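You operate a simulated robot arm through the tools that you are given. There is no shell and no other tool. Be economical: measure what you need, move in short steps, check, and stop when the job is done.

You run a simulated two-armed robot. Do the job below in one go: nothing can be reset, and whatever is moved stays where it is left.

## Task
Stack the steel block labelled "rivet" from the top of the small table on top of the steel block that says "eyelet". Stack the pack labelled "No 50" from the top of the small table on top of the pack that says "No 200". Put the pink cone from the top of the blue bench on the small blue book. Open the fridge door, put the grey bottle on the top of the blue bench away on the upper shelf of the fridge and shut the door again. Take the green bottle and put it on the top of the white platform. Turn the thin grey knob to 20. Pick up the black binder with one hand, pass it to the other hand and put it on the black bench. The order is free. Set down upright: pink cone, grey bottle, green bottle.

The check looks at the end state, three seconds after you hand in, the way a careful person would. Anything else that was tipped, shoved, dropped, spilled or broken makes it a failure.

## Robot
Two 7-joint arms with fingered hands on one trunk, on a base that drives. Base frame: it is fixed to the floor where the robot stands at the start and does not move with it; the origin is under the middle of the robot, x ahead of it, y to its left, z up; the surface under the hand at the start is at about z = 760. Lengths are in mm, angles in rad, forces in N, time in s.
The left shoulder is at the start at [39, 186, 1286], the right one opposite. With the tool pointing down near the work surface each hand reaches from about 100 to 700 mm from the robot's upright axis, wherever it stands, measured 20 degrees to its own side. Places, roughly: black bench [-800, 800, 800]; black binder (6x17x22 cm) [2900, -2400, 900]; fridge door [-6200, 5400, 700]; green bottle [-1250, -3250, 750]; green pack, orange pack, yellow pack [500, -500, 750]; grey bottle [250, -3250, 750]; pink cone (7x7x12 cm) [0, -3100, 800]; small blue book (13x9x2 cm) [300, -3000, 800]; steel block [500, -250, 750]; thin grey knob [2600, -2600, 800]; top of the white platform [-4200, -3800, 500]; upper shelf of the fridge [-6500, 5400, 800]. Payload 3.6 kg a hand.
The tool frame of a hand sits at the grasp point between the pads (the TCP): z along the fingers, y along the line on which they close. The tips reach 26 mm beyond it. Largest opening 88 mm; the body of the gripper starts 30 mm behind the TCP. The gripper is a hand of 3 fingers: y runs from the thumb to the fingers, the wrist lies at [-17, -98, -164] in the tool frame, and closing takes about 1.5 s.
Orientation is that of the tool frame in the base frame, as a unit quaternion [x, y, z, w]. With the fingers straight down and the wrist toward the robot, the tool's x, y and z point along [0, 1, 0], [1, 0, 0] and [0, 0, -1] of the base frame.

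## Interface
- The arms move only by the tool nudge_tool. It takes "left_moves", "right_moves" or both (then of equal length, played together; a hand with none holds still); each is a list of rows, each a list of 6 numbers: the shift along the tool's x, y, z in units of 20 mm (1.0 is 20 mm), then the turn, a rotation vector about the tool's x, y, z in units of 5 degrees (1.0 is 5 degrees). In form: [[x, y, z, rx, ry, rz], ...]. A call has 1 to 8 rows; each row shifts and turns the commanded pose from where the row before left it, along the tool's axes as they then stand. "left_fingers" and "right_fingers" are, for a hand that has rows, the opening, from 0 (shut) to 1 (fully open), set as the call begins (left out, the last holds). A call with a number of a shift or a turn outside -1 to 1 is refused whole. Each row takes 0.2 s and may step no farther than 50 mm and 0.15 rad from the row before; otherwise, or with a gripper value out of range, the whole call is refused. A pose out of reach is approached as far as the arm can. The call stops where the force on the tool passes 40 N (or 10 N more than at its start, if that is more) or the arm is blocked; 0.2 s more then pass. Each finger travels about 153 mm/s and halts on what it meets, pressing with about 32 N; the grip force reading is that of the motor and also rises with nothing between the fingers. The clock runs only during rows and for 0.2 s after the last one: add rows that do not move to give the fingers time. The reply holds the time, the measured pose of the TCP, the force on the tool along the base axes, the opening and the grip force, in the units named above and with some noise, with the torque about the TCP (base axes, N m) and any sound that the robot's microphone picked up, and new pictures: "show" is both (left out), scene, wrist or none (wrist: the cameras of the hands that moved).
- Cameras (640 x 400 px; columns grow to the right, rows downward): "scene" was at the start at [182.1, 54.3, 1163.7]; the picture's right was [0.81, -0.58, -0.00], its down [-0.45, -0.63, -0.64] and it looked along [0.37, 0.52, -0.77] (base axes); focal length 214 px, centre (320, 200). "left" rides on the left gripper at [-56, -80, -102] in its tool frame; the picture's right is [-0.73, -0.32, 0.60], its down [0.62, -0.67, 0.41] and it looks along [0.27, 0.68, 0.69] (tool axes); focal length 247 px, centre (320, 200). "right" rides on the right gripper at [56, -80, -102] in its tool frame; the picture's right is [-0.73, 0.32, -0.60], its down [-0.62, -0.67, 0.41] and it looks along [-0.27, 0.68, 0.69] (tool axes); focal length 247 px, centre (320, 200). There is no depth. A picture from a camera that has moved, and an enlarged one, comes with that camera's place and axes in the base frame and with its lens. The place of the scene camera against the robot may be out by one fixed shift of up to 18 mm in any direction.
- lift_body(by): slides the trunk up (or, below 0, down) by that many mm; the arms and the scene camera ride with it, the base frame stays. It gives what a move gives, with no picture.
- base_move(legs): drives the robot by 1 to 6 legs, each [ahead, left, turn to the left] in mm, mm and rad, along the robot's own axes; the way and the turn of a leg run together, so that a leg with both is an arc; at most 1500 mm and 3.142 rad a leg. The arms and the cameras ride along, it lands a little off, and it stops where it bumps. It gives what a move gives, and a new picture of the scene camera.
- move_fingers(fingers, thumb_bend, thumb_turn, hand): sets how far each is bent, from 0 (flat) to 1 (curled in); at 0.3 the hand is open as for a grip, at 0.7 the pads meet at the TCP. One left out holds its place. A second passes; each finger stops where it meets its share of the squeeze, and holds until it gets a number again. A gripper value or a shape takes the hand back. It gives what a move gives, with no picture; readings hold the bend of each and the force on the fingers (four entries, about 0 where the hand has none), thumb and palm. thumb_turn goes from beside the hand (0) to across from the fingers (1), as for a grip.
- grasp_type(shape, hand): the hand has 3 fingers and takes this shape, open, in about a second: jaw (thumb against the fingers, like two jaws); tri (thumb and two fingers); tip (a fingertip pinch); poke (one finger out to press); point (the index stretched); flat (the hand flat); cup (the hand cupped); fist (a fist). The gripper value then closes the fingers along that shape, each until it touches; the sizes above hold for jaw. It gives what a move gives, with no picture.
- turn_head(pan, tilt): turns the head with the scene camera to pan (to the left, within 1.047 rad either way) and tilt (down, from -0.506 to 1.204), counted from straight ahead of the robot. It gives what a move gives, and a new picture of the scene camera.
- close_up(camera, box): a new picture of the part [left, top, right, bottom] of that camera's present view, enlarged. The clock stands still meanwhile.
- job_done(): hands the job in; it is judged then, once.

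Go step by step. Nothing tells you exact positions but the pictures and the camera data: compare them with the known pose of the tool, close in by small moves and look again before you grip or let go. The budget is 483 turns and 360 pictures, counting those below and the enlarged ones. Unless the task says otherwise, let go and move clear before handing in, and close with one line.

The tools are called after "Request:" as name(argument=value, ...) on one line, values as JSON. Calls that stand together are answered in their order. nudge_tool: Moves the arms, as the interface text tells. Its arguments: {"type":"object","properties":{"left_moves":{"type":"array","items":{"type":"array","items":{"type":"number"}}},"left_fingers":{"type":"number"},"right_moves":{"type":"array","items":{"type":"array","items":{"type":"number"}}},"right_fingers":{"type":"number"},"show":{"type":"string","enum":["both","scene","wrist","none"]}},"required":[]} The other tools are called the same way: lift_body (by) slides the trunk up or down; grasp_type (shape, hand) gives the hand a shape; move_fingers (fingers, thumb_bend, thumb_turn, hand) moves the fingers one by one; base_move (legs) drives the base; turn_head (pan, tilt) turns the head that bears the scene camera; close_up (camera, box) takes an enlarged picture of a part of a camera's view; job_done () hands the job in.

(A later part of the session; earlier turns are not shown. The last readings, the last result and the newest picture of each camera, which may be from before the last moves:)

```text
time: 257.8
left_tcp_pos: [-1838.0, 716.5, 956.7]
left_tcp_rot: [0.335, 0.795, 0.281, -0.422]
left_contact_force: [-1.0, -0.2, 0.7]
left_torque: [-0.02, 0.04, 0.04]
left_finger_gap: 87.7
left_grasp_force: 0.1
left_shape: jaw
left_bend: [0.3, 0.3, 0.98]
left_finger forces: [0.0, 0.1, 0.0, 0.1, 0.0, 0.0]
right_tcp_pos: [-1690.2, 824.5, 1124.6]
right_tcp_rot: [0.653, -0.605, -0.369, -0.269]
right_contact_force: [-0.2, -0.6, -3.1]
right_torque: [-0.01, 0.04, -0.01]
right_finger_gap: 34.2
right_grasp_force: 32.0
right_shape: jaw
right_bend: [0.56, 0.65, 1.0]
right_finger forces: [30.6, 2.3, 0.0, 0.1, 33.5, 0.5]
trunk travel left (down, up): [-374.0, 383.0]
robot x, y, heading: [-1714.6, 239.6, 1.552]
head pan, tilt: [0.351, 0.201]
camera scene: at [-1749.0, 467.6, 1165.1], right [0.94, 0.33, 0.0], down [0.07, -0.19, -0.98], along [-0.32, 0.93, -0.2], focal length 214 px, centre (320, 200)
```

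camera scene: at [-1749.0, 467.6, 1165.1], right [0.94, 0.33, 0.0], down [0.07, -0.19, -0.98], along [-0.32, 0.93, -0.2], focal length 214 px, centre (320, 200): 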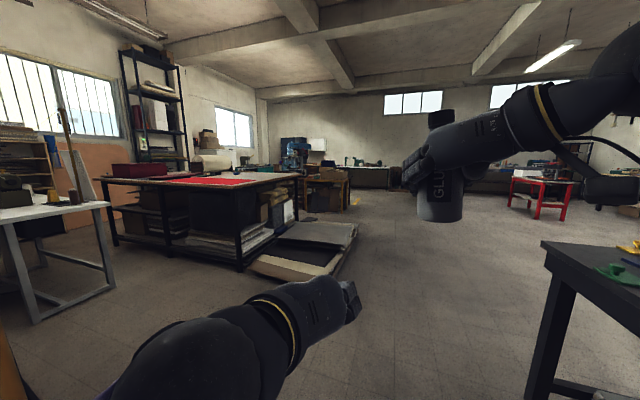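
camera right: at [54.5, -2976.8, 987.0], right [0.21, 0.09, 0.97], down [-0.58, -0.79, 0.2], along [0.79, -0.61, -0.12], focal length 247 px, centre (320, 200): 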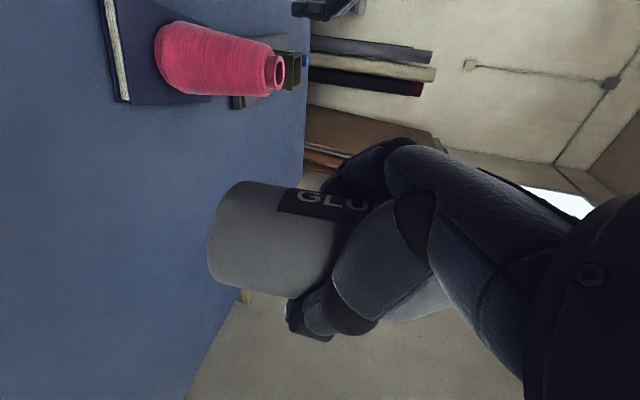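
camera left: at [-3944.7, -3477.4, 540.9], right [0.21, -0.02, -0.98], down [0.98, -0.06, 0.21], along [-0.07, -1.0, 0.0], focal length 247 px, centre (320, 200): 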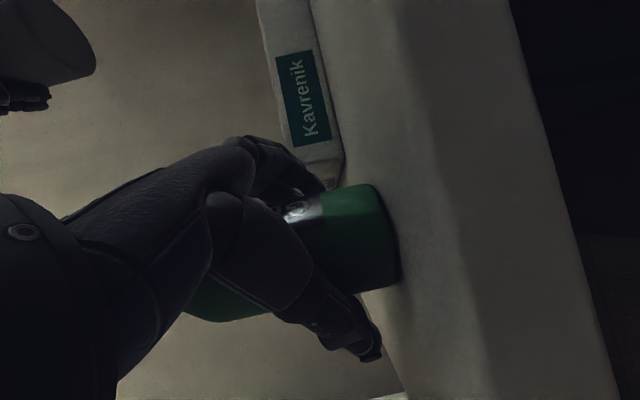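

Request:
base_move(legs=[[0, 0, 0.02], [1500, 0, 0], [1300, 0, 0]])

Request:
turn_head(pan=0.9, tilt=0.25)

Request:
turn_head(pan=0.2, tilt=0.25)

```text
time: 271.8
left_tcp_pos: [-1888.1, 3534.5, 956.4]
left_tcp_rot: [0.315, 0.802, 0.271, -0.429]
left_contact_force: [0.2, -0.5, 1.0]
left_torque: [0.02, -0.02, -0.01]
left_finger_gap: 87.5
left_grasp_force: 0.1
left_shape: jaw
left_bend: [0.3, 0.3, 0.98]
left_finger forces: [0.1, 0.0, 0.1, 0.0, 0.1, 0.0]
right_tcp_pos: [-1746.5, 3648.8, 1125.7]
right_tcp_rot: [0.666, -0.589, -0.376, -0.26]
right_contact_force: [-0.6, 0.6, -3.6]
right_torque: [-0.03, 0.04, -0.01]
right_finger_gap: 33.9
right_grasp_force: 32.2
right_shape: jaw
right_bend: [0.56, 0.65, 1.0]
right_finger forces: [30.6, 2.3, 0.1, 0.1, 33.4, 0.7]
trunk travel left (down, up): [-374.0, 383.0]
robot x, y, heading: [-1746.1, 3065.0, 1.604]
head pan, tilt: [0.351, 0.201]
camera scene: at [-1788.9, 3290.7, 1165.0], right [0.93, 0.37, 0.0], down [0.07, -0.19, -0.98], along [-0.36, 0.91, -0.2], focal length 214 px, centre (320, 200)
```

scene: 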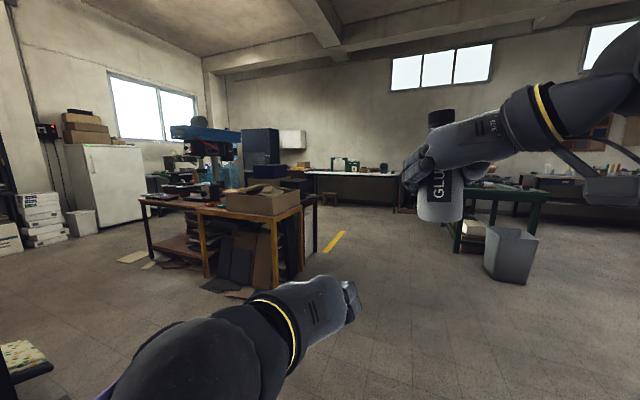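

```text
time: 272.8
left_tcp_pos: [-1888.9, 3534.3, 956.1]
left_tcp_rot: [0.315, 0.802, 0.27, -0.429]
left_contact_force: [0.1, 0.1, 0.2]
left_torque: [0.01, 0.03, -0.01]
left_finger_gap: 87.6
left_grasp_force: 0.0
left_shape: jaw
left_bend: [0.3, 0.3, 0.98]
left_finger forces: [0.0, 0.0, 0.0, 0.1, 0.0, 0.1]
right_tcp_pos: [-1745.7, 3649.1, 1126.3]
right_tcp_rot: [0.667, -0.589, -0.376, -0.26]
right_contact_force: [-0.1, 0.1, -4.0]
right_torque: [0.0, 0.0, 0.01]
right_finger_gap: 34.1
right_grasp_force: 31.5
right_shape: jaw
right_bend: [0.56, 0.65, 1.0]
right_finger forces: [30.6, 2.4, 0.0, 0.1, 33.4, 0.5]
trunk travel left (down, up): [-374.0, 383.0]
robot x, y, heading: [-1749.7, 3065.0, 1.599]
head pan, tilt: [0.901, 0.25]
camera scene: at [-1829.1, 3259.7, 1160.5], right [0.6, 0.8, 0.0], down [0.2, -0.15, -0.97], along [-0.78, 0.58, -0.25], focal length 214 px, centre (320, 200)
```

scene: 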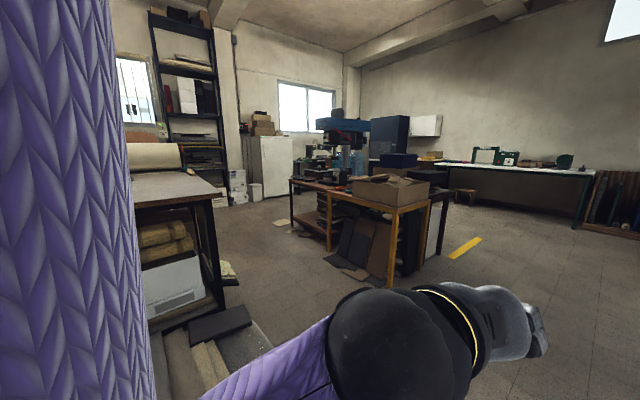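

```text
time: 273.9
left_tcp_pos: [-1889.9, 3534.3, 956.3]
left_tcp_rot: [0.316, 0.802, 0.27, -0.429]
left_contact_force: [-0.7, -0.2, -0.2]
left_torque: [-0.03, -0.03, 0.02]
left_finger_gap: 87.6
left_grasp_force: 0.1
left_shape: jaw
left_bend: [0.3, 0.3, 0.98]
left_finger forces: [0.0, 0.1, 0.0, 0.0, 0.0, 0.1]
right_tcp_pos: [-1745.9, 3648.4, 1125.1]
right_tcp_rot: [0.667, -0.589, -0.375, -0.259]
right_contact_force: [-0.5, 0.0, -4.4]
right_torque: [0.01, 0.04, 0.01]
right_finger_gap: 34.1
right_grasp_force: 32.1
right_shape: jaw
right_bend: [0.56, 0.65, 1.0]
right_finger forces: [30.7, 2.4, 0.0, 0.1, 33.3, 0.7]
trunk travel left (down, up): [-374.0, 383.0]
robot x, y, heading: [-1747.3, 3065.9, 1.6]
head pan, tilt: [0.201, 0.25]
camera scene: at [-1775.7, 3294.8, 1160.5], right [0.97, 0.23, 0.0], down [0.06, -0.24, -0.97], along [-0.22, 0.94, -0.25], focal length 214 px, centre (320, 200)
```

scene: 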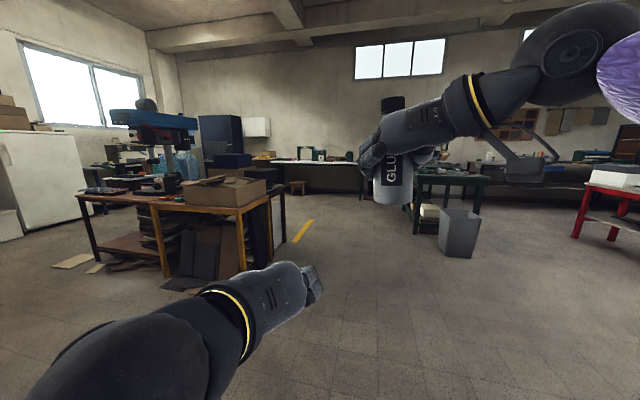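

The fridge is the white cabinet by the far wall. Zooming to see its door.

Request:
turn_head(pan=0.85, tilt=0.15)

Request:
close_up(camera="scene", box=[200, 100, 360, 200])

```text
time: 274.9
left_tcp_pos: [-1889.5, 3534.0, 957.5]
left_tcp_rot: [0.316, 0.802, 0.271, -0.429]
left_contact_force: [0.3, -0.1, 0.3]
left_torque: [-0.01, 0.02, 0.02]
left_finger_gap: 87.8
left_grasp_force: 0.1
left_shape: jaw
left_bend: [0.3, 0.3, 0.98]
left_finger forces: [0.1, 0.1, 0.0, 0.0, 0.1, 0.0]
right_tcp_pos: [-1745.6, 3649.1, 1126.0]
right_tcp_rot: [0.667, -0.589, -0.377, -0.26]
right_contact_force: [0.2, 0.8, -3.7]
right_torque: [0.02, 0.02, 0.01]
right_finger_gap: 33.8
right_grasp_force: 31.7
right_shape: jaw
right_bend: [0.56, 0.65, 1.0]
right_finger forces: [30.6, 2.3, 0.0, 0.0, 33.4, 0.6]
trunk travel left (down, up): [-374.0, 383.0]
robot x, y, heading: [-1746.2, 3065.7, 1.6]
head pan, tilt: [0.85, 0.15]
camera scene: at [-1825.6, 3263.0, 1169.8], right [0.64, 0.77, 0.0], down [0.12, -0.1, -0.99], along [-0.76, 0.63, -0.15], focal length 214 px, centre (320, 200)
```

scene: 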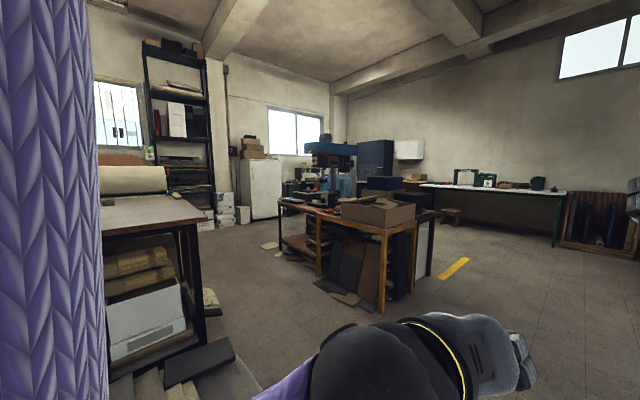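

```text
4.00 times, centred on (280, 150) of scene
camera zoom: at [-1825.6, 3263.0, 1169.8], right [0.64, 0.77, 0.0], down [0.12, -0.1, -0.99], along [-0.76, 0.63, -0.15], focal length 858 px, centre (480, 400)
```

zoom: 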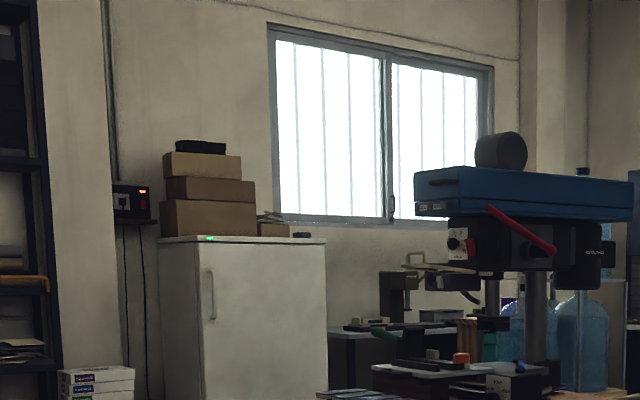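

Fridge handle is on the left (−y) side, hinge right. I'll drive up the corridor at y≈4130 toward it.

Request:
base_move(legs=[[1060, 0, 0], [0, 0, 1.54], [1500, 0, 0]])

Request:
turn_head(pan=-0.2, tilt=0.3)

```text
time: 291.1
left_tcp_pos: [-3737.1, 3962.4, 955.6]
left_tcp_rot: [-0.342, 0.791, -0.111, -0.495]
left_contact_force: [-0.1, -0.3, -0.3]
left_torque: [0.03, -0.02, -0.01]
left_finger_gap: 87.7
left_grasp_force: 0.2
left_shape: jaw
left_bend: [0.3, 0.3, 0.98]
left_finger forces: [0.0, 0.0, 0.0, 0.1, 0.0, 0.0]
right_tcp_pos: [-3848.5, 4105.7, 1125.1]
right_tcp_rot: [0.888, 0.053, -0.45, 0.08]
right_contact_force: [1.0, 0.1, -3.5]
right_torque: [-0.03, 0.02, 0.01]
right_finger_gap: 33.8
right_grasp_force: 32.1
right_shape: jaw
right_bend: [0.56, 0.65, 1.0]
right_finger forces: [30.0, 2.7, 0.1, 0.0, 33.0, 0.5]
trunk travel left (down, up): [-374.0, 383.0]
robot x, y, heading: [-3267.3, 4101.7, -3.115]
head pan, tilt: [0.85, 0.15]
camera scene: at [-3476.8, 4019.8, 1169.7], right [-0.77, 0.64, 0.0], down [0.1, 0.11, -0.99], along [-0.63, -0.76, -0.15], focal length 214 px, centre (320, 200)
```

scene: 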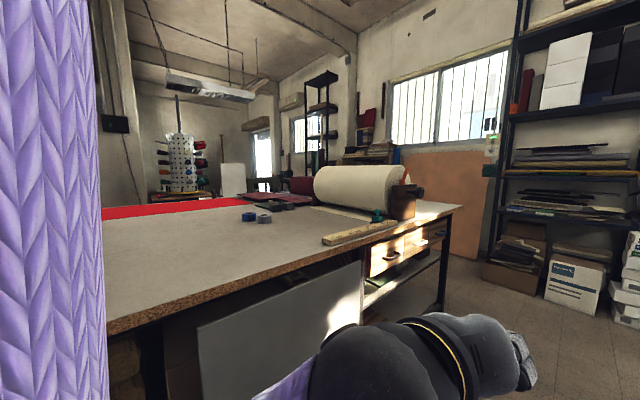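

```text
time: 292.4
left_tcp_pos: [-3737.2, 3961.1, 956.3]
left_tcp_rot: [-0.341, 0.792, -0.111, -0.495]
left_contact_force: [-0.3, -0.2, 0.1]
left_torque: [0.02, 0.01, -0.04]
left_finger_gap: 87.3
left_grasp_force: 0.0
left_shape: jaw
left_bend: [0.3, 0.3, 0.98]
left_finger forces: [0.0, 0.0, 0.1, 0.0, 0.1, 0.1]
right_tcp_pos: [-3849.5, 4106.3, 1124.8]
right_tcp_rot: [0.888, 0.053, -0.449, 0.081]
right_contact_force: [0.7, -0.2, -3.2]
right_torque: [-0.02, 0.02, 0.01]
right_finger_gap: 34.0
right_grasp_force: 31.9
right_shape: jaw
right_bend: [0.56, 0.65, 1.0]
right_finger forces: [30.1, 2.7, 0.1, 0.0, 32.9, 0.4]
trunk travel left (down, up): [-374.0, 383.0]
robot x, y, heading: [-3263.5, 4103.3, -3.118]
head pan, tilt: [-0.201, 0.3]
camera scene: at [-3509.0, 4107.2, 1155.8], right [0.17, 0.98, 0.0], down [0.29, -0.05, -0.96], along [-0.94, 0.17, -0.3], focal length 214 px, centre (320, 200)
```

scene: 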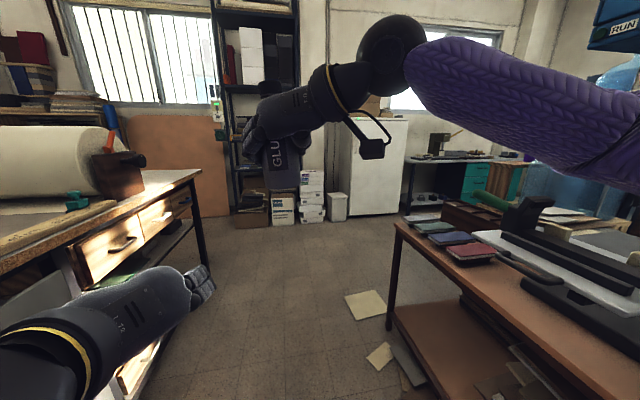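

Request:
base_move(legs=[[1500, 0, 0], [250, 0, 0], [0, -950, 0]])

Request:
turn_head(pan=0, tilt=0.3)

```text
time: 305.8
left_tcp_pos: [-5551.0, 4812.1, 956.9]
left_tcp_rot: [-0.357, 0.784, -0.12, -0.493]
left_contact_force: [-0.1, 0.6, 0.5]
left_torque: [0.01, -0.01, 0.02]
left_finger_gap: 87.7
left_grasp_force: 0.0
left_shape: jaw
left_bend: [0.3, 0.3, 0.98]
left_finger forces: [0.1, 0.1, 0.1, 0.0, 0.1, 0.1]
right_tcp_pos: [-5669.5, 4951.7, 1126.2]
right_tcp_rot: [0.887, 0.069, -0.448, 0.089]
right_contact_force: [-0.1, 0.2, -3.3]
right_torque: [-0.04, -0.03, 0.01]
right_finger_gap: 34.1
right_grasp_force: 31.6
right_shape: jaw
right_bend: [0.56, 0.65, 1.0]
right_finger forces: [30.0, 2.7, 0.1, 0.0, 33.0, 0.5]
trunk travel left (down, up): [-374.0, 383.0]
robot x, y, heading: [-5089.3, 4970.4, -3.081]
head pan, tilt: [-0.201, 0.3]
camera scene: at [-5328.6, 4966.2, 1155.8], right [0.14, 0.99, 0.0], down [0.29, -0.04, -0.96], along [-0.95, 0.13, -0.3], focal length 214 px, centre (320, 200)
```

scene: 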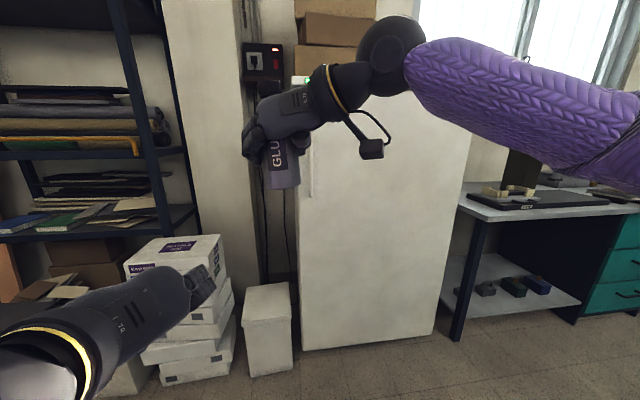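

```text
time: 306.6
left_tcp_pos: [-5551.3, 4811.4, 956.0]
left_tcp_rot: [-0.358, 0.784, -0.122, -0.492]
left_contact_force: [-0.5, -0.3, -0.3]
left_torque: [0.02, -0.01, 0.0]
left_finger_gap: 87.7
left_grasp_force: 0.1
left_shape: jaw
left_bend: [0.3, 0.3, 0.98]
left_finger forces: [0.0, 0.0, 0.0, 0.1, 0.0, 0.1]
right_tcp_pos: [-5671.1, 4951.0, 1125.3]
right_tcp_rot: [0.887, 0.071, -0.448, 0.089]
right_contact_force: [0.0, -0.6, -3.4]
right_torque: [-0.01, -0.02, 0.03]
right_finger_gap: 34.1
right_grasp_force: 32.1
right_shape: jaw
right_bend: [0.56, 0.65, 1.0]
right_finger forces: [30.0, 2.6, 0.1, 0.1, 33.0, 0.6]
trunk travel left (down, up): [-374.0, 383.0]
robot x, y, heading: [-5085.0, 4972.1, -3.08]
head pan, tilt: [0.0, 0.3]
camera scene: at [-5329.2, 4947.2, 1155.8], right [-0.06, 1.0, 0.0], down [0.3, 0.02, -0.96], along [-0.95, -0.06, -0.3], focal length 214 px, centre (320, 200)
```

scene: 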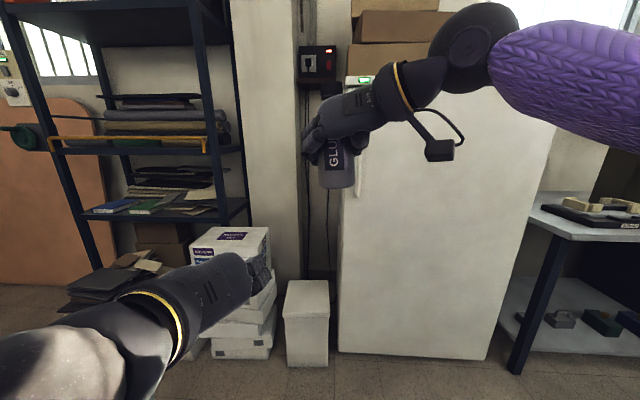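

I'll move the held bottle aside to the right to see the handle, then look at it closely.

Request:
nudge_tool(right_moves=[[0.34, -0.87, -0.61, 0, 0, 0], [0.34, -0.87, -0.61, 0, 0, 0], [0.34, -0.87, -0.61, 0, 0, 0], [0.34, -0.87, -0.61, 0, 0, 0], [0.34, -0.87, -0.61, 0, 0, 0], [0.34, -0.87, -0.61, 0, 0, 0], [0.34, -0.87, -0.61, 0, 0, 0], [0.34, -0.87, -0.61, 0, 0, 0]], show="none")

Request:
nudge_tool(right_moves=[[0.04, -0.97, -0.22, 0, 0, 0], [0.04, -0.97, -0.22, 0, 0, 0], [0.04, -0.97, -0.22, 0, 0, 0], [0.04, -0.97, -0.22, 0, 0, 0], [0, 0, 0, 0, 0, 0]], show="scene")

Request:
close_up(camera="scene", box=[300, 40, 540, 190])

```text
time: 308.4
left_tcp_pos: [-5549.2, 4811.3, 957.0]
left_tcp_rot: [-0.357, 0.784, -0.121, -0.492]
left_contact_force: [0.5, 0.3, 0.3]
left_torque: [-0.03, -0.01, -0.01]
left_finger_gap: 87.5
left_grasp_force: 0.1
left_shape: jaw
left_bend: [0.3, 0.3, 0.98]
left_finger forces: [0.0, 0.1, 0.0, 0.0, 0.1, 0.0]
right_tcp_pos: [-5588.5, 5112.6, 1126.4]
right_tcp_rot: [0.887, 0.07, -0.448, 0.089]
right_contact_force: [0.3, -0.4, -3.9]
right_torque: [0.01, 0.01, -0.03]
right_finger_gap: 33.7
right_grasp_force: 31.6
right_shape: jaw
right_bend: [0.56, 0.65, 1.0]
right_finger forces: [30.0, 2.9, 0.1, 0.0, 33.2, 0.6]
trunk travel left (down, up): [-374.0, 383.0]
robot x, y, heading: [-5084.2, 4972.3, -3.077]
head pan, tilt: [0.0, 0.3]
```

```text
time: 309.6
left_tcp_pos: [-5550.0, 4810.9, 955.7]
left_tcp_rot: [-0.357, 0.785, -0.12, -0.492]
left_contact_force: [0.9, -0.6, -0.6]
left_torque: [-0.01, 0.01, -0.01]
left_finger_gap: 87.8
left_grasp_force: 0.0
left_shape: jaw
left_bend: [0.3, 0.3, 0.98]
left_finger forces: [0.0, 0.0, 0.0, 0.1, 0.1, 0.1]
right_tcp_pos: [-5589.8, 5191.7, 1126.0]
right_tcp_rot: [0.887, 0.069, -0.448, 0.089]
right_contact_force: [0.4, 0.0, -4.9]
right_torque: [-0.02, -0.02, 0.0]
right_finger_gap: 33.9
right_grasp_force: 31.9
right_shape: jaw
right_bend: [0.56, 0.65, 1.0]
right_finger forces: [29.9, 2.9, 0.1, 0.0, 33.2, 0.6]
trunk travel left (down, up): [-374.0, 383.0]
robot x, y, heading: [-5087.9, 4973.0, -3.08]
head pan, tilt: [0.0, 0.3]
camera scene: at [-5329.2, 4947.1, 1155.8], right [-0.06, 1.0, 0.0], down [0.3, 0.02, -0.96], along [-0.95, -0.06, -0.3], focal length 214 px, centre (320, 200)
```

scene: 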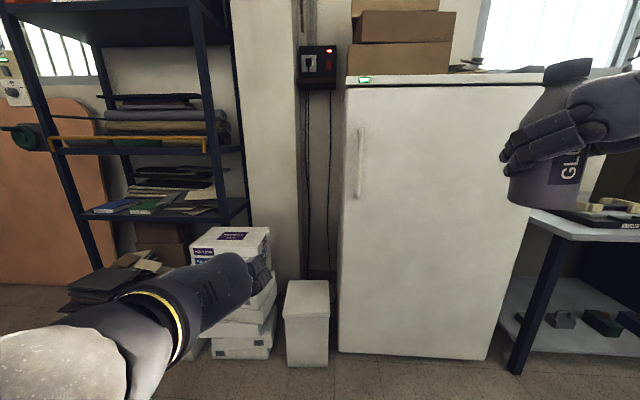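

```text
2.67 times, centred on (420, 115) of scene
camera zoom: at [-5329.2, 4947.1, 1155.8], right [-0.06, 1.0, 0.0], down [0.3, 0.02, -0.96], along [-0.95, -0.06, -0.3], focal length 572 px, centre (53, 427)
```

zoom: 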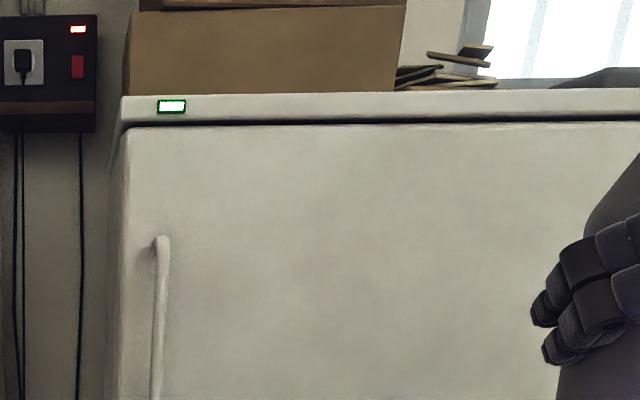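

The handle is a vertical bar at about y=5047, z 895–1161. I'll level and square the left hand toward the fridge.

Request:
nudge_tool(left_moves=[[0, 0, 0, -0.82, -0.155, 0.465], [0, 0, 0, -0.82, -0.155, 0.465], [0, 0, 0, -0.82, -0.155, 0.465], [0, 0, 0, -0.82, -0.155, 0.465], [0, 0, 0, -0.82, -0.155, 0.465], [0, 0, 0, -0.82, -0.155, 0.465], [0, 0, 0, -0.82, -0.155, 0.465], [0, 0, 0, -0.82, -0.155, 0.465]], show="none")

Request:
nudge_tool(left_moves=[[0, 0, 0, 0, 0, 1], [0, 0, 0, 0, 0, 1], [0, 0, 0, 0, 1, 0.2], [0, 0, 0, 0, 1, 0], [0, 0, 0, 0, 1, 0], [0, 0, 0, 0, 1, 0], [0, 0, 0, 0, 1, 0], [0, 0, 0, 0, 0.8, 0]], show="scene")

```text
time: 311.4
left_tcp_pos: [-5551.4, 4810.8, 956.8]
left_tcp_rot: [-0.08, 0.859, 0.048, -0.504]
left_contact_force: [0.1, 0.2, -0.1]
left_torque: [0.0, 0.0, 0.01]
left_finger_gap: 87.8
left_grasp_force: 0.2
left_shape: jaw
left_bend: [0.3, 0.3, 0.98]
left_finger forces: [0.0, 0.0, 0.1, 0.0, 0.0, 0.0]
right_tcp_pos: [-5589.9, 5191.3, 1126.5]
right_tcp_rot: [0.887, 0.07, -0.448, 0.09]
right_contact_force: [-0.4, -0.1, -3.4]
right_torque: [-0.02, 0.01, 0.03]
right_finger_gap: 33.8
right_grasp_force: 32.2
right_shape: jaw
right_bend: [0.56, 0.65, 1.0]
right_finger forces: [29.8, 2.9, 0.1, 0.0, 33.1, 0.6]
trunk travel left (down, up): [-374.0, 383.0]
robot x, y, heading: [-5087.5, 4974.2, -3.077]
head pan, tilt: [0.0, 0.3]
```

```text
time: 313.2
left_tcp_pos: [-5550.4, 4811.5, 956.2]
left_tcp_rot: [-0.002, -0.707, 0.001, 0.707]
left_contact_force: [-0.1, 0.2, -0.6]
left_torque: [0.01, 0.0, 0.02]
left_finger_gap: 87.6
left_grasp_force: 0.0
left_shape: jaw
left_bend: [0.3, 0.3, 0.98]
left_finger forces: [0.1, 0.0, 0.1, 0.0, 0.0, 0.0]
right_tcp_pos: [-5589.4, 5192.8, 1125.4]
right_tcp_rot: [0.886, 0.07, -0.449, 0.089]
right_contact_force: [0.9, 0.0, -3.6]
right_torque: [0.0, -0.01, -0.03]
right_finger_gap: 34.0
right_grasp_force: 32.5
right_shape: jaw
right_bend: [0.56, 0.65, 1.0]
right_finger forces: [29.7, 2.9, 0.0, 0.0, 33.0, 0.7]
trunk travel left (down, up): [-374.0, 383.0]
robot x, y, heading: [-5085.3, 4969.1, -3.076]
head pan, tilt: [0.0, 0.3]
camera scene: at [-5329.1, 4947.3, 1155.8], right [-0.06, 1.0, 0.0], down [0.3, 0.02, -0.96], along [-0.95, -0.06, -0.3], focal length 214 px, centre (320, 200)
```

scene: 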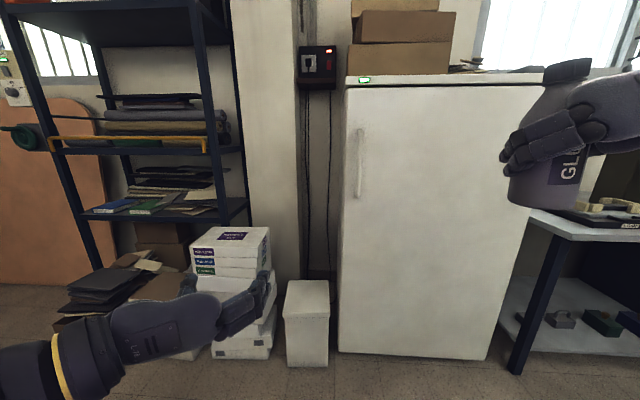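

Request:
nudge_tool(left_moves=[[0.6, 0, 0, 0, 0, 0], [0.6, 0, 0, 0, 0, 0], [0.6, 0, 0, 0, 0, 0], [0.6, 0, 0, 0, 0, 0], [0.6, 0, 0, 0, 0, 0], [0.4, 0, 0, 0, 0, 0], [0, 0, 0, 0, 0, 0]], right_moves=[[0.59, 0.2, -0.78, 0, 0, 0], [0.59, 0.2, -0.78, 0, 0, 0], [0.59, 0.2, -0.78, 0, 0, 0], [0.59, 0.2, -0.78, 0, 0, 0], [0.59, 0.2, -0.78, 0, 0, 0], [0.59, 0.2, -0.78, 0, 0, 0], [0.59, 0.2, -0.78, 0, 0, 0]], show="none")

Request:
base_move(legs=[[0, -271, 0], [430, 0, 0]])

Request:
close_up(camera="left", box=[0, 0, 640, 400])

```text
time: 314.8
left_tcp_pos: [-5551.0, 4813.4, 1025.9]
left_tcp_rot: [0.002, 0.708, -0.001, -0.707]
left_contact_force: [0.2, 0.2, 0.3]
left_torque: [-0.01, -0.01, -0.01]
left_finger_gap: 87.6
left_grasp_force: 0.1
left_shape: jaw
left_bend: [0.3, 0.3, 0.98]
left_finger forces: [0.0, 0.1, 0.0, 0.1, 0.0, 0.0]
right_tcp_pos: [-5469.2, 5195.1, 1123.7]
right_tcp_rot: [0.887, 0.071, -0.447, 0.09]
right_contact_force: [0.1, 0.3, -4.0]
right_torque: [-0.02, 0.01, -0.04]
right_finger_gap: 33.9
right_grasp_force: 31.8
right_shape: jaw
right_bend: [0.56, 0.65, 1.0]
right_finger forces: [29.8, 2.9, 0.0, 0.1, 33.3, 0.5]
right hand out of reach, approached as far as the arm can: row 7
trunk travel left (down, up): [-374.0, 383.0]
robot x, y, heading: [-5083.9, 4969.3, -3.076]
head pan, tilt: [0.0, 0.3]
```

```text
time: 318.9
left_tcp_pos: [-5998.0, 5053.7, 1024.7]
left_tcp_rot: [0.0, 0.708, -0.004, -0.706]
left_contact_force: [-0.2, 1.1, -1.0]
left_torque: [0.02, -0.02, -0.01]
left_finger_gap: 87.8
left_grasp_force: 0.0
left_shape: jaw
left_bend: [0.3, 0.3, 0.98]
left_finger forces: [0.0, 0.1, 0.0, 0.0, 0.0, 0.1]
right_tcp_pos: [-5919.2, 5435.7, 1122.7]
right_tcp_rot: [0.887, 0.074, -0.447, 0.091]
right_contact_force: [-0.6, 0.3, -3.6]
right_torque: [-0.02, -0.02, 0.02]
right_finger_gap: 33.6
right_grasp_force: 32.3
right_shape: jaw
right_bend: [0.56, 0.65, 1.0]
right_finger forces: [29.8, 2.9, 0.0, 0.0, 33.4, 0.5]
trunk travel left (down, up): [-374.0, 383.0]
robot x, y, heading: [-5532.5, 5214.2, -3.078]
head pan, tilt: [0.0, 0.3]
camera scene: at [-5777.4, 5189.7, 1155.6], right [-0.07, 1.0, 0.0], down [0.3, 0.02, -0.95], along [-0.95, -0.07, -0.3], focal length 214 px, centre (320, 200)
```

scene: 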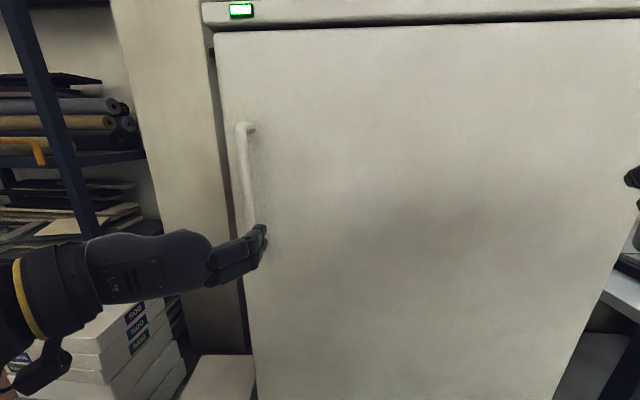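

```text
1.00 times, centred on (320, 200) of left (not enlarged: the box is as wide or as high as the picture)
camera zoom: at [-5894.0, 4973.6, 969.5], right [-0.6, -0.33, -0.73], down [-0.41, -0.66, 0.63], along [-0.69, 0.67, 0.26], focal length 247 px, centre (320, 200)
```

zoom: 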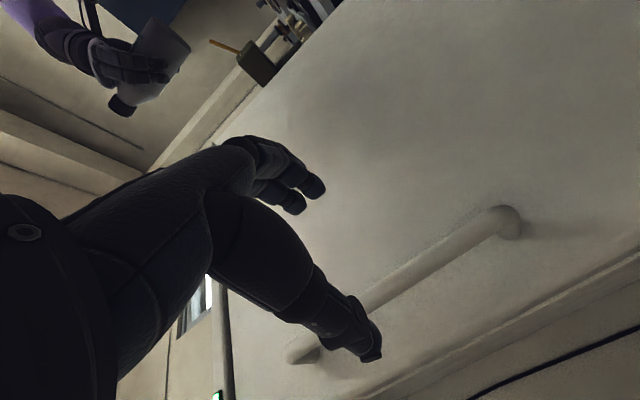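

Request:
nudge_tool(left_moves=[[0, -0.06, 0.9, 0, 0, 0], [0, -0.06, 0.9, 0, 0, 0], [0, -0.06, 0.9, 0, 0, 0], [0, 0, 0.8, 0, 0, 0], [0, 0, 0.8, 0, 0, 0], [0, 0, 0, 0, 0, 0]], show="both")

```text
time: 320.3
left_tcp_pos: [-6083.9, 5050.0, 1025.4]
left_tcp_rot: [0.0, 0.708, -0.002, -0.706]
left_contact_force: [-0.2, 0.5, 0.2]
left_torque: [0.02, 0.02, 0.03]
left_finger_gap: 87.6
left_grasp_force: 0.1
left_shape: jaw
left_bend: [0.3, 0.3, 0.98]
left_finger forces: [0.0, 0.0, 0.0, 0.1, 0.0, 0.0]
right_tcp_pos: [-5918.4, 5436.4, 1123.4]
right_tcp_rot: [0.886, 0.074, -0.448, 0.091]
right_contact_force: [0.1, -0.1, -3.6]
right_torque: [-0.01, 0.01, 0.0]
right_finger_gap: 33.6
right_grasp_force: 32.1
right_shape: jaw
right_bend: [0.56, 0.65, 1.0]
right_finger forces: [29.7, 2.9, 0.1, 0.0, 33.4, 0.6]
trunk travel left (down, up): [-374.0, 383.0]
robot x, y, heading: [-5534.5, 5214.4, -3.072]
head pan, tilt: [0.0, 0.3]
camera scene: at [-5776.5, 5189.7, 1155.9], right [-0.07, 1.0, 0.0], down [0.3, 0.02, -0.96], along [-0.95, -0.07, -0.3], focal length 214 px, centre (320, 200)
camera left: at [-5979.5, 4971.2, 970.5], right [-0.6, -0.32, -0.73], down [-0.41, -0.66, 0.63], along [-0.69, 0.67, 0.26], focal length 247 px, centre (320, 200)
```

scene: 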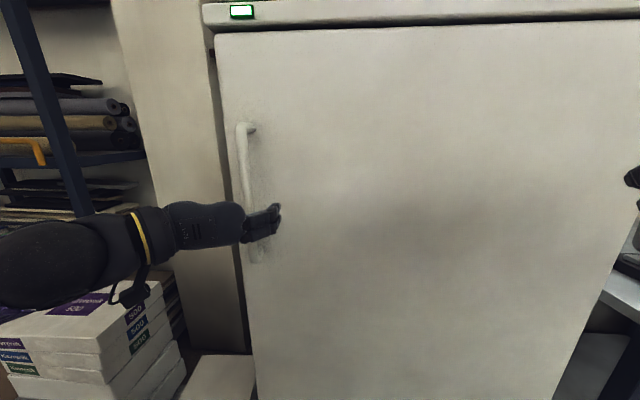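
left: 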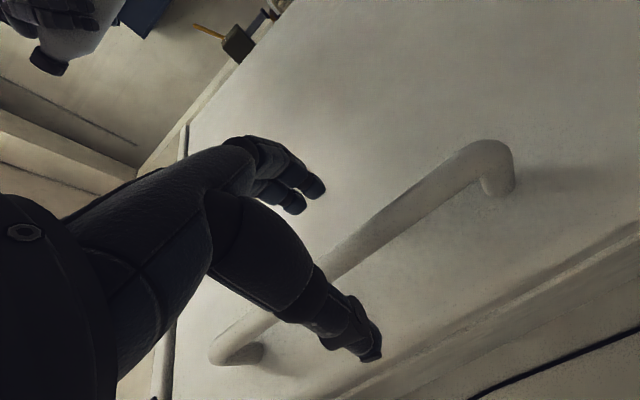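

Request:
nudge_tool(left_moves=[[0, 0, 0.8, 0, 0, 0], [0, 0, 0.8, 0, 0, 0], [0, 0, 0.6, 0, 0, 0], [0, 0, 0, 0, 0, 0]], show="wrist")

```text
time: 321.3
left_tcp_pos: [-6126.8, 5049.4, 1024.9]
left_tcp_rot: [0.0, 0.708, -0.004, -0.706]
left_contact_force: [0.6, 0.8, 0.0]
left_torque: [0.0, 0.02, 0.02]
left_finger_gap: 87.6
left_grasp_force: 0.0
left_shape: jaw
left_bend: [0.3, 0.3, 0.98]
left_finger forces: [0.1, 0.0, 0.0, 0.0, 0.0, 0.0]
right_tcp_pos: [-5919.1, 5435.5, 1123.5]
right_tcp_rot: [0.887, 0.074, -0.447, 0.092]
right_contact_force: [-0.1, 0.2, -3.4]
right_torque: [-0.04, 0.01, 0.0]
right_finger_gap: 33.9
right_grasp_force: 31.5
right_shape: jaw
right_bend: [0.56, 0.65, 1.0]
right_finger forces: [29.7, 2.9, 0.0, 0.0, 33.4, 0.7]
trunk travel left (down, up): [-374.0, 383.0]
robot x, y, heading: [-5535.8, 5218.0, -3.074]
head pan, tilt: [0.0, 0.3]
camera left: at [-6023.5, 4970.5, 969.2], right [-0.6, -0.32, -0.73], down [-0.41, -0.66, 0.63], along [-0.69, 0.67, 0.26], focal length 247 px, centre (320, 200)
```

left: 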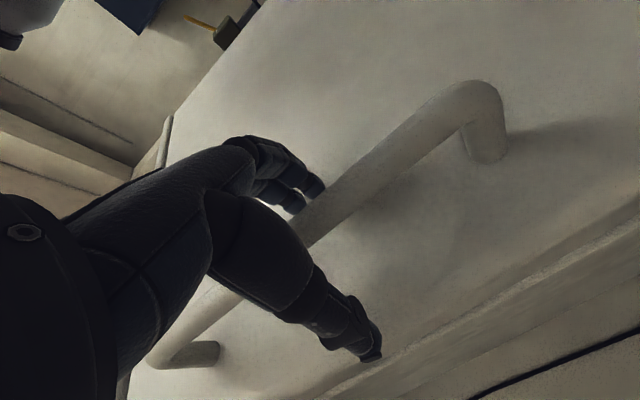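

Request:
close_up(camera="left", box=[140, 60, 540, 380])

Request:
close_up(camera="scene", box=[180, 100, 340, 300])

```text
1.25 times, centred on (340, 220) of left
camera zoom: at [-6023.5, 4970.5, 969.2], right [-0.6, -0.32, -0.73], down [-0.41, -0.66, 0.63], along [-0.69, 0.67, 0.26], focal length 309 px, centre (295, 175)
```

zoom: 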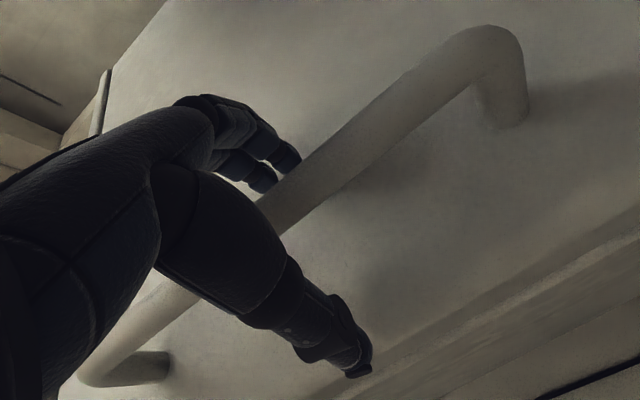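

```text
2.00 times, centred on (260, 200) of scene
camera zoom: at [-5776.5, 5189.7, 1155.8], right [-0.07, 1.0, 0.0], down [0.3, 0.02, -0.96], along [-0.95, -0.07, -0.3], focal length 429 px, centre (440, 200)
```

zoom: 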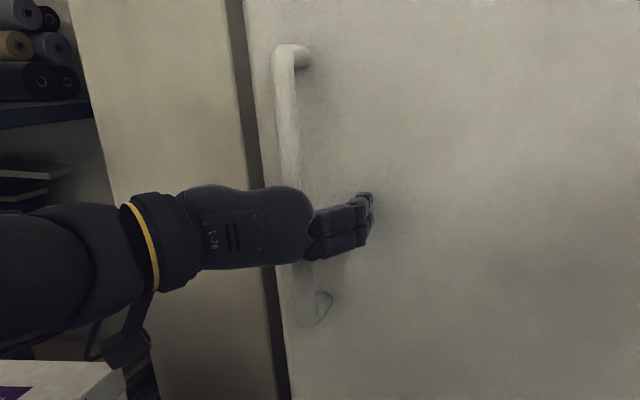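

The bar is between the fingers and thumb. Closing on it.

Request:
nudge_tool(left_moves=[[0, 0.2, 0.1, 0, 0, 0], [0, 0, 0, 0, 0, 0]], show="none")

Request:
nudge_tool(left_moves=[[0, 0, 0, 0, 0, 0], [0, 0, 0, 0, 0, 0], [0, 0, 0, 0, 0, 0], [0, 0, 0, 0, 0, 0], [0, 0, 0, 0, 0, 0], [0, 0, 0, 0, 0, 0], [0, 0, 0, 0, 0, 0]], left_fingers=0, show="both")

```text
time: 321.9
left_tcp_pos: [-6129.6, 5054.0, 1024.6]
left_tcp_rot: [-0.001, 0.708, -0.003, -0.706]
left_contact_force: [-0.6, -0.1, 0.1]
left_torque: [0.01, 0.01, 0.01]
left_finger_gap: 87.6
left_grasp_force: 0.0
left_shape: jaw
left_bend: [0.3, 0.3, 0.98]
left_finger forces: [0.0, 0.0, 0.0, 0.1, 0.0, 0.1]
right_tcp_pos: [-5918.3, 5437.4, 1124.1]
right_tcp_rot: [0.886, 0.073, -0.448, 0.091]
right_contact_force: [0.3, -0.6, -4.0]
right_torque: [-0.04, -0.01, 0.01]
right_finger_gap: 33.6
right_grasp_force: 32.4
right_shape: jaw
right_bend: [0.56, 0.65, 1.0]
right_finger forces: [29.7, 2.8, 0.0, 0.1, 33.4, 0.7]
trunk travel left (down, up): [-374.0, 383.0]
robot x, y, heading: [-5534.3, 5213.6, -3.079]
head pan, tilt: [0.0, 0.3]
```

```text
time: 323.5
left_tcp_pos: [-6129.2, 5052.7, 1023.3]
left_tcp_rot: [-0.001, 0.708, -0.005, -0.706]
left_contact_force: [-0.5, -7.9, 0.4]
left_torque: [-0.01, 0.01, -0.15]
left_finger_gap: 0.2
left_grasp_force: 32.1
left_shape: jaw
left_bend: [0.7, 0.74, 1.0]
left_finger forces: [0.0, 0.1, 0.1, 0.0, 8.2, 0.0]
right_tcp_pos: [-5918.5, 5433.9, 1124.5]
right_tcp_rot: [0.886, 0.073, -0.448, 0.091]
right_contact_force: [-0.4, 0.5, -3.5]
right_torque: [-0.01, -0.01, 0.01]
right_finger_gap: 33.9
right_grasp_force: 31.6
right_shape: jaw
right_bend: [0.56, 0.65, 1.0]
right_finger forces: [29.7, 2.9, 0.1, 0.1, 33.3, 0.7]
trunk travel left (down, up): [-374.0, 383.0]
robot x, y, heading: [-5533.5, 5215.2, -3.068]
head pan, tilt: [0.0, 0.3]
camera scene: at [-5776.7, 5188.6, 1155.8], right [-0.07, 1.0, 0.0], down [0.3, 0.02, -0.96], along [-0.95, -0.07, -0.3], focal length 214 px, centre (320, 200)
camera left: at [-6025.6, 4972.7, 968.9], right [-0.6, -0.33, -0.73], down [-0.41, -0.67, 0.63], along [-0.69, 0.67, 0.26], focal length 247 px, centre (320, 200)
```

scene: 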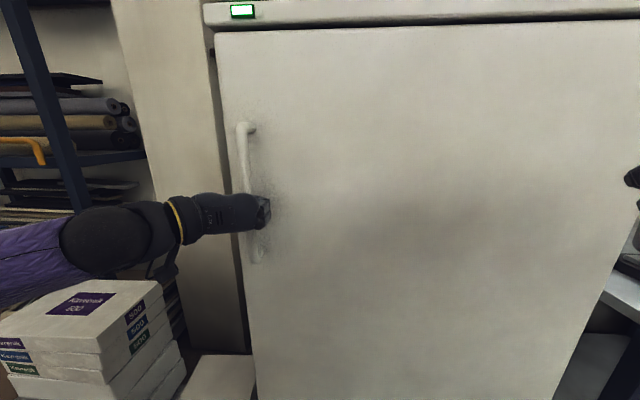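
left: 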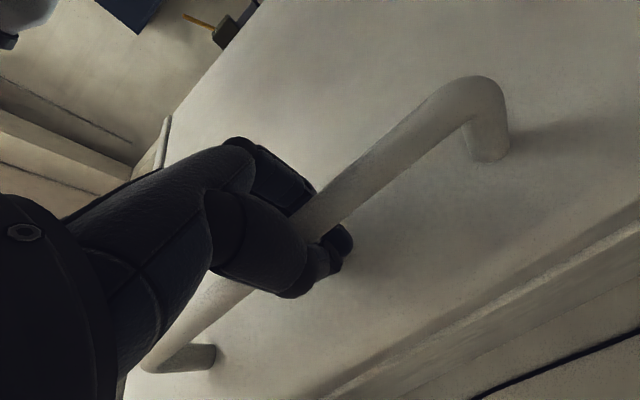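

Fingers seem closed behind the bar (hooked). Testing a small pull.

Request:
nudge_tool(left_moves=[[0, 0, -0.5, 0, 0, 0], [0, 0, -0.5, 0, 0, 0], [0, 0, -0.5, 0, 0, 0], [0, 0, 0, 0, 0, 0]], show="both")

```text
time: 324.5
left_tcp_pos: [-6098.0, 5053.7, 1023.7]
left_tcp_rot: [0.0, 0.708, -0.002, -0.706]
left_contact_force: [-2.2, -1.6, 1.3]
left_torque: [-0.02, -0.02, -0.03]
left_finger_gap: 0.1
left_grasp_force: 32.4
left_shape: jaw
left_bend: [0.7, 0.74, 1.0]
left_finger forces: [0.0, 0.0, 0.0, 0.0, 2.4, 0.1]
right_tcp_pos: [-5919.3, 5436.8, 1123.1]
right_tcp_rot: [0.887, 0.074, -0.447, 0.091]
right_contact_force: [-0.2, -0.1, -3.9]
right_torque: [-0.01, 0.02, 0.03]
right_finger_gap: 33.8
right_grasp_force: 32.1
right_shape: jaw
right_bend: [0.56, 0.65, 1.0]
right_finger forces: [29.7, 2.9, 0.0, 0.1, 33.4, 0.7]
trunk travel left (down, up): [-374.0, 383.0]
robot x, y, heading: [-5531.4, 5215.2, -3.074]
head pan, tilt: [0.0, 0.3]
camera scene: at [-5777.1, 5189.6, 1155.7], right [-0.07, 1.0, 0.0], down [0.3, 0.02, -0.96], along [-0.95, -0.07, -0.3], focal length 214 px, centre (320, 200)
camera left: at [-5995.3, 4974.7, 968.7], right [-0.6, -0.32, -0.73], down [-0.41, -0.66, 0.62], along [-0.69, 0.67, 0.26], focal length 247 px, centre (320, 200)
```

scene: 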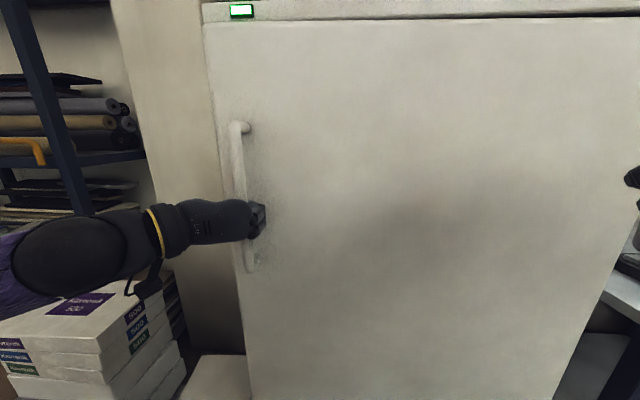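
left: 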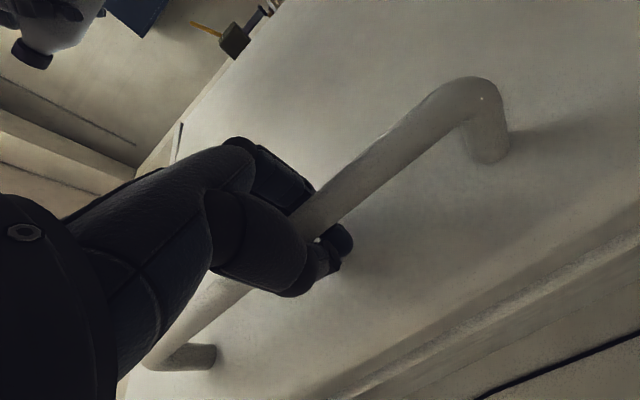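

The door is opening easily. I'll continue swinging it by moving the base along the arc, step by step.

Request:
base_move(legs=[[-180, -44, 0]])

Request:
turn_head(pan=-0.9, tilt=0.5)

```text
time: 326.1
left_tcp_pos: [-5920.4, 5109.7, 1024.6]
left_tcp_rot: [0.0, -0.707, 0.004, 0.707]
left_contact_force: [1.3, 0.9, 1.6]
left_torque: [-0.02, 0.02, 0.01]
left_finger_gap: 0.1
left_grasp_force: 31.7
left_shape: jaw
left_bend: [0.7, 0.74, 1.0]
left_finger forces: [0.0, 0.0, 0.0, 0.1, 0.1, 0.1]
right_tcp_pos: [-5739.7, 5492.8, 1124.1]
right_tcp_rot: [0.886, 0.074, -0.448, 0.091]
right_contact_force: [0.7, -0.3, -2.8]
right_torque: [-0.02, 0.01, 0.0]
right_finger_gap: 33.9
right_grasp_force: 31.4
right_shape: jaw
right_bend: [0.56, 0.65, 1.0]
right_finger forces: [29.7, 2.9, 0.0, 0.0, 33.4, 0.7]
trunk travel left (down, up): [-374.0, 383.0]
robot x, y, heading: [-5351.9, 5271.6, -3.066]
head pan, tilt: [0.0, 0.3]
camera scene: at [-5597.5, 5245.9, 1156.0], right [-0.07, 1.0, 0.0], down [0.29, 0.02, -0.96], along [-0.95, -0.07, -0.3], focal length 214 px, centre (320, 200)
```

scene: 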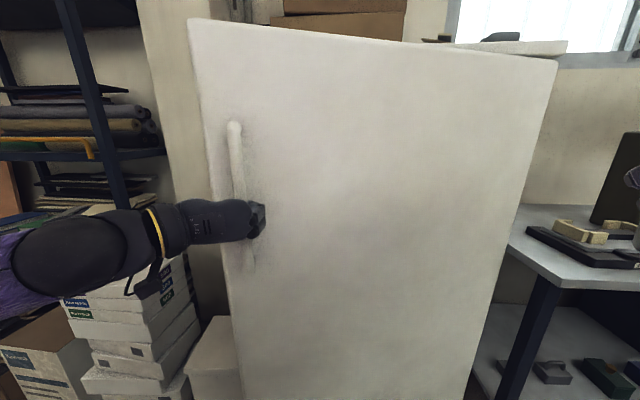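

```text
time: 327.3
left_tcp_pos: [-5921.0, 5109.0, 1024.1]
left_tcp_rot: [0.001, -0.707, 0.004, 0.707]
left_contact_force: [0.4, -0.6, 0.0]
left_torque: [-0.02, 0.01, 0.03]
left_finger_gap: 0.0
left_grasp_force: 32.2
left_shape: jaw
left_bend: [0.7, 0.74, 1.0]
left_finger forces: [0.1, 0.1, 0.1, 0.0, 0.0, 0.0]
right_tcp_pos: [-5740.0, 5492.1, 1123.1]
right_tcp_rot: [0.886, 0.074, -0.448, 0.092]
right_contact_force: [0.5, -0.1, -3.8]
right_torque: [-0.01, 0.02, -0.01]
right_finger_gap: 33.7
right_grasp_force: 32.4
right_shape: jaw
right_bend: [0.56, 0.65, 1.0]
right_finger forces: [29.7, 2.9, 0.0, 0.0, 33.4, 0.7]
trunk travel left (down, up): [-374.0, 383.0]
robot x, y, heading: [-5354.6, 5271.4, -3.07]
head pan, tilt: [-0.901, 0.499]
camera scene: at [-5566.9, 5319.3, 1137.4], right [0.74, 0.68, 0.0], down [0.32, -0.35, -0.88], along [-0.59, 0.65, -0.48], focal length 214 px, centre (320, 200)
```

scene: 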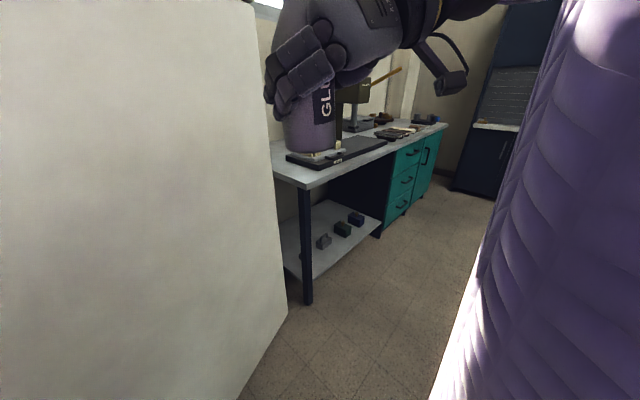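

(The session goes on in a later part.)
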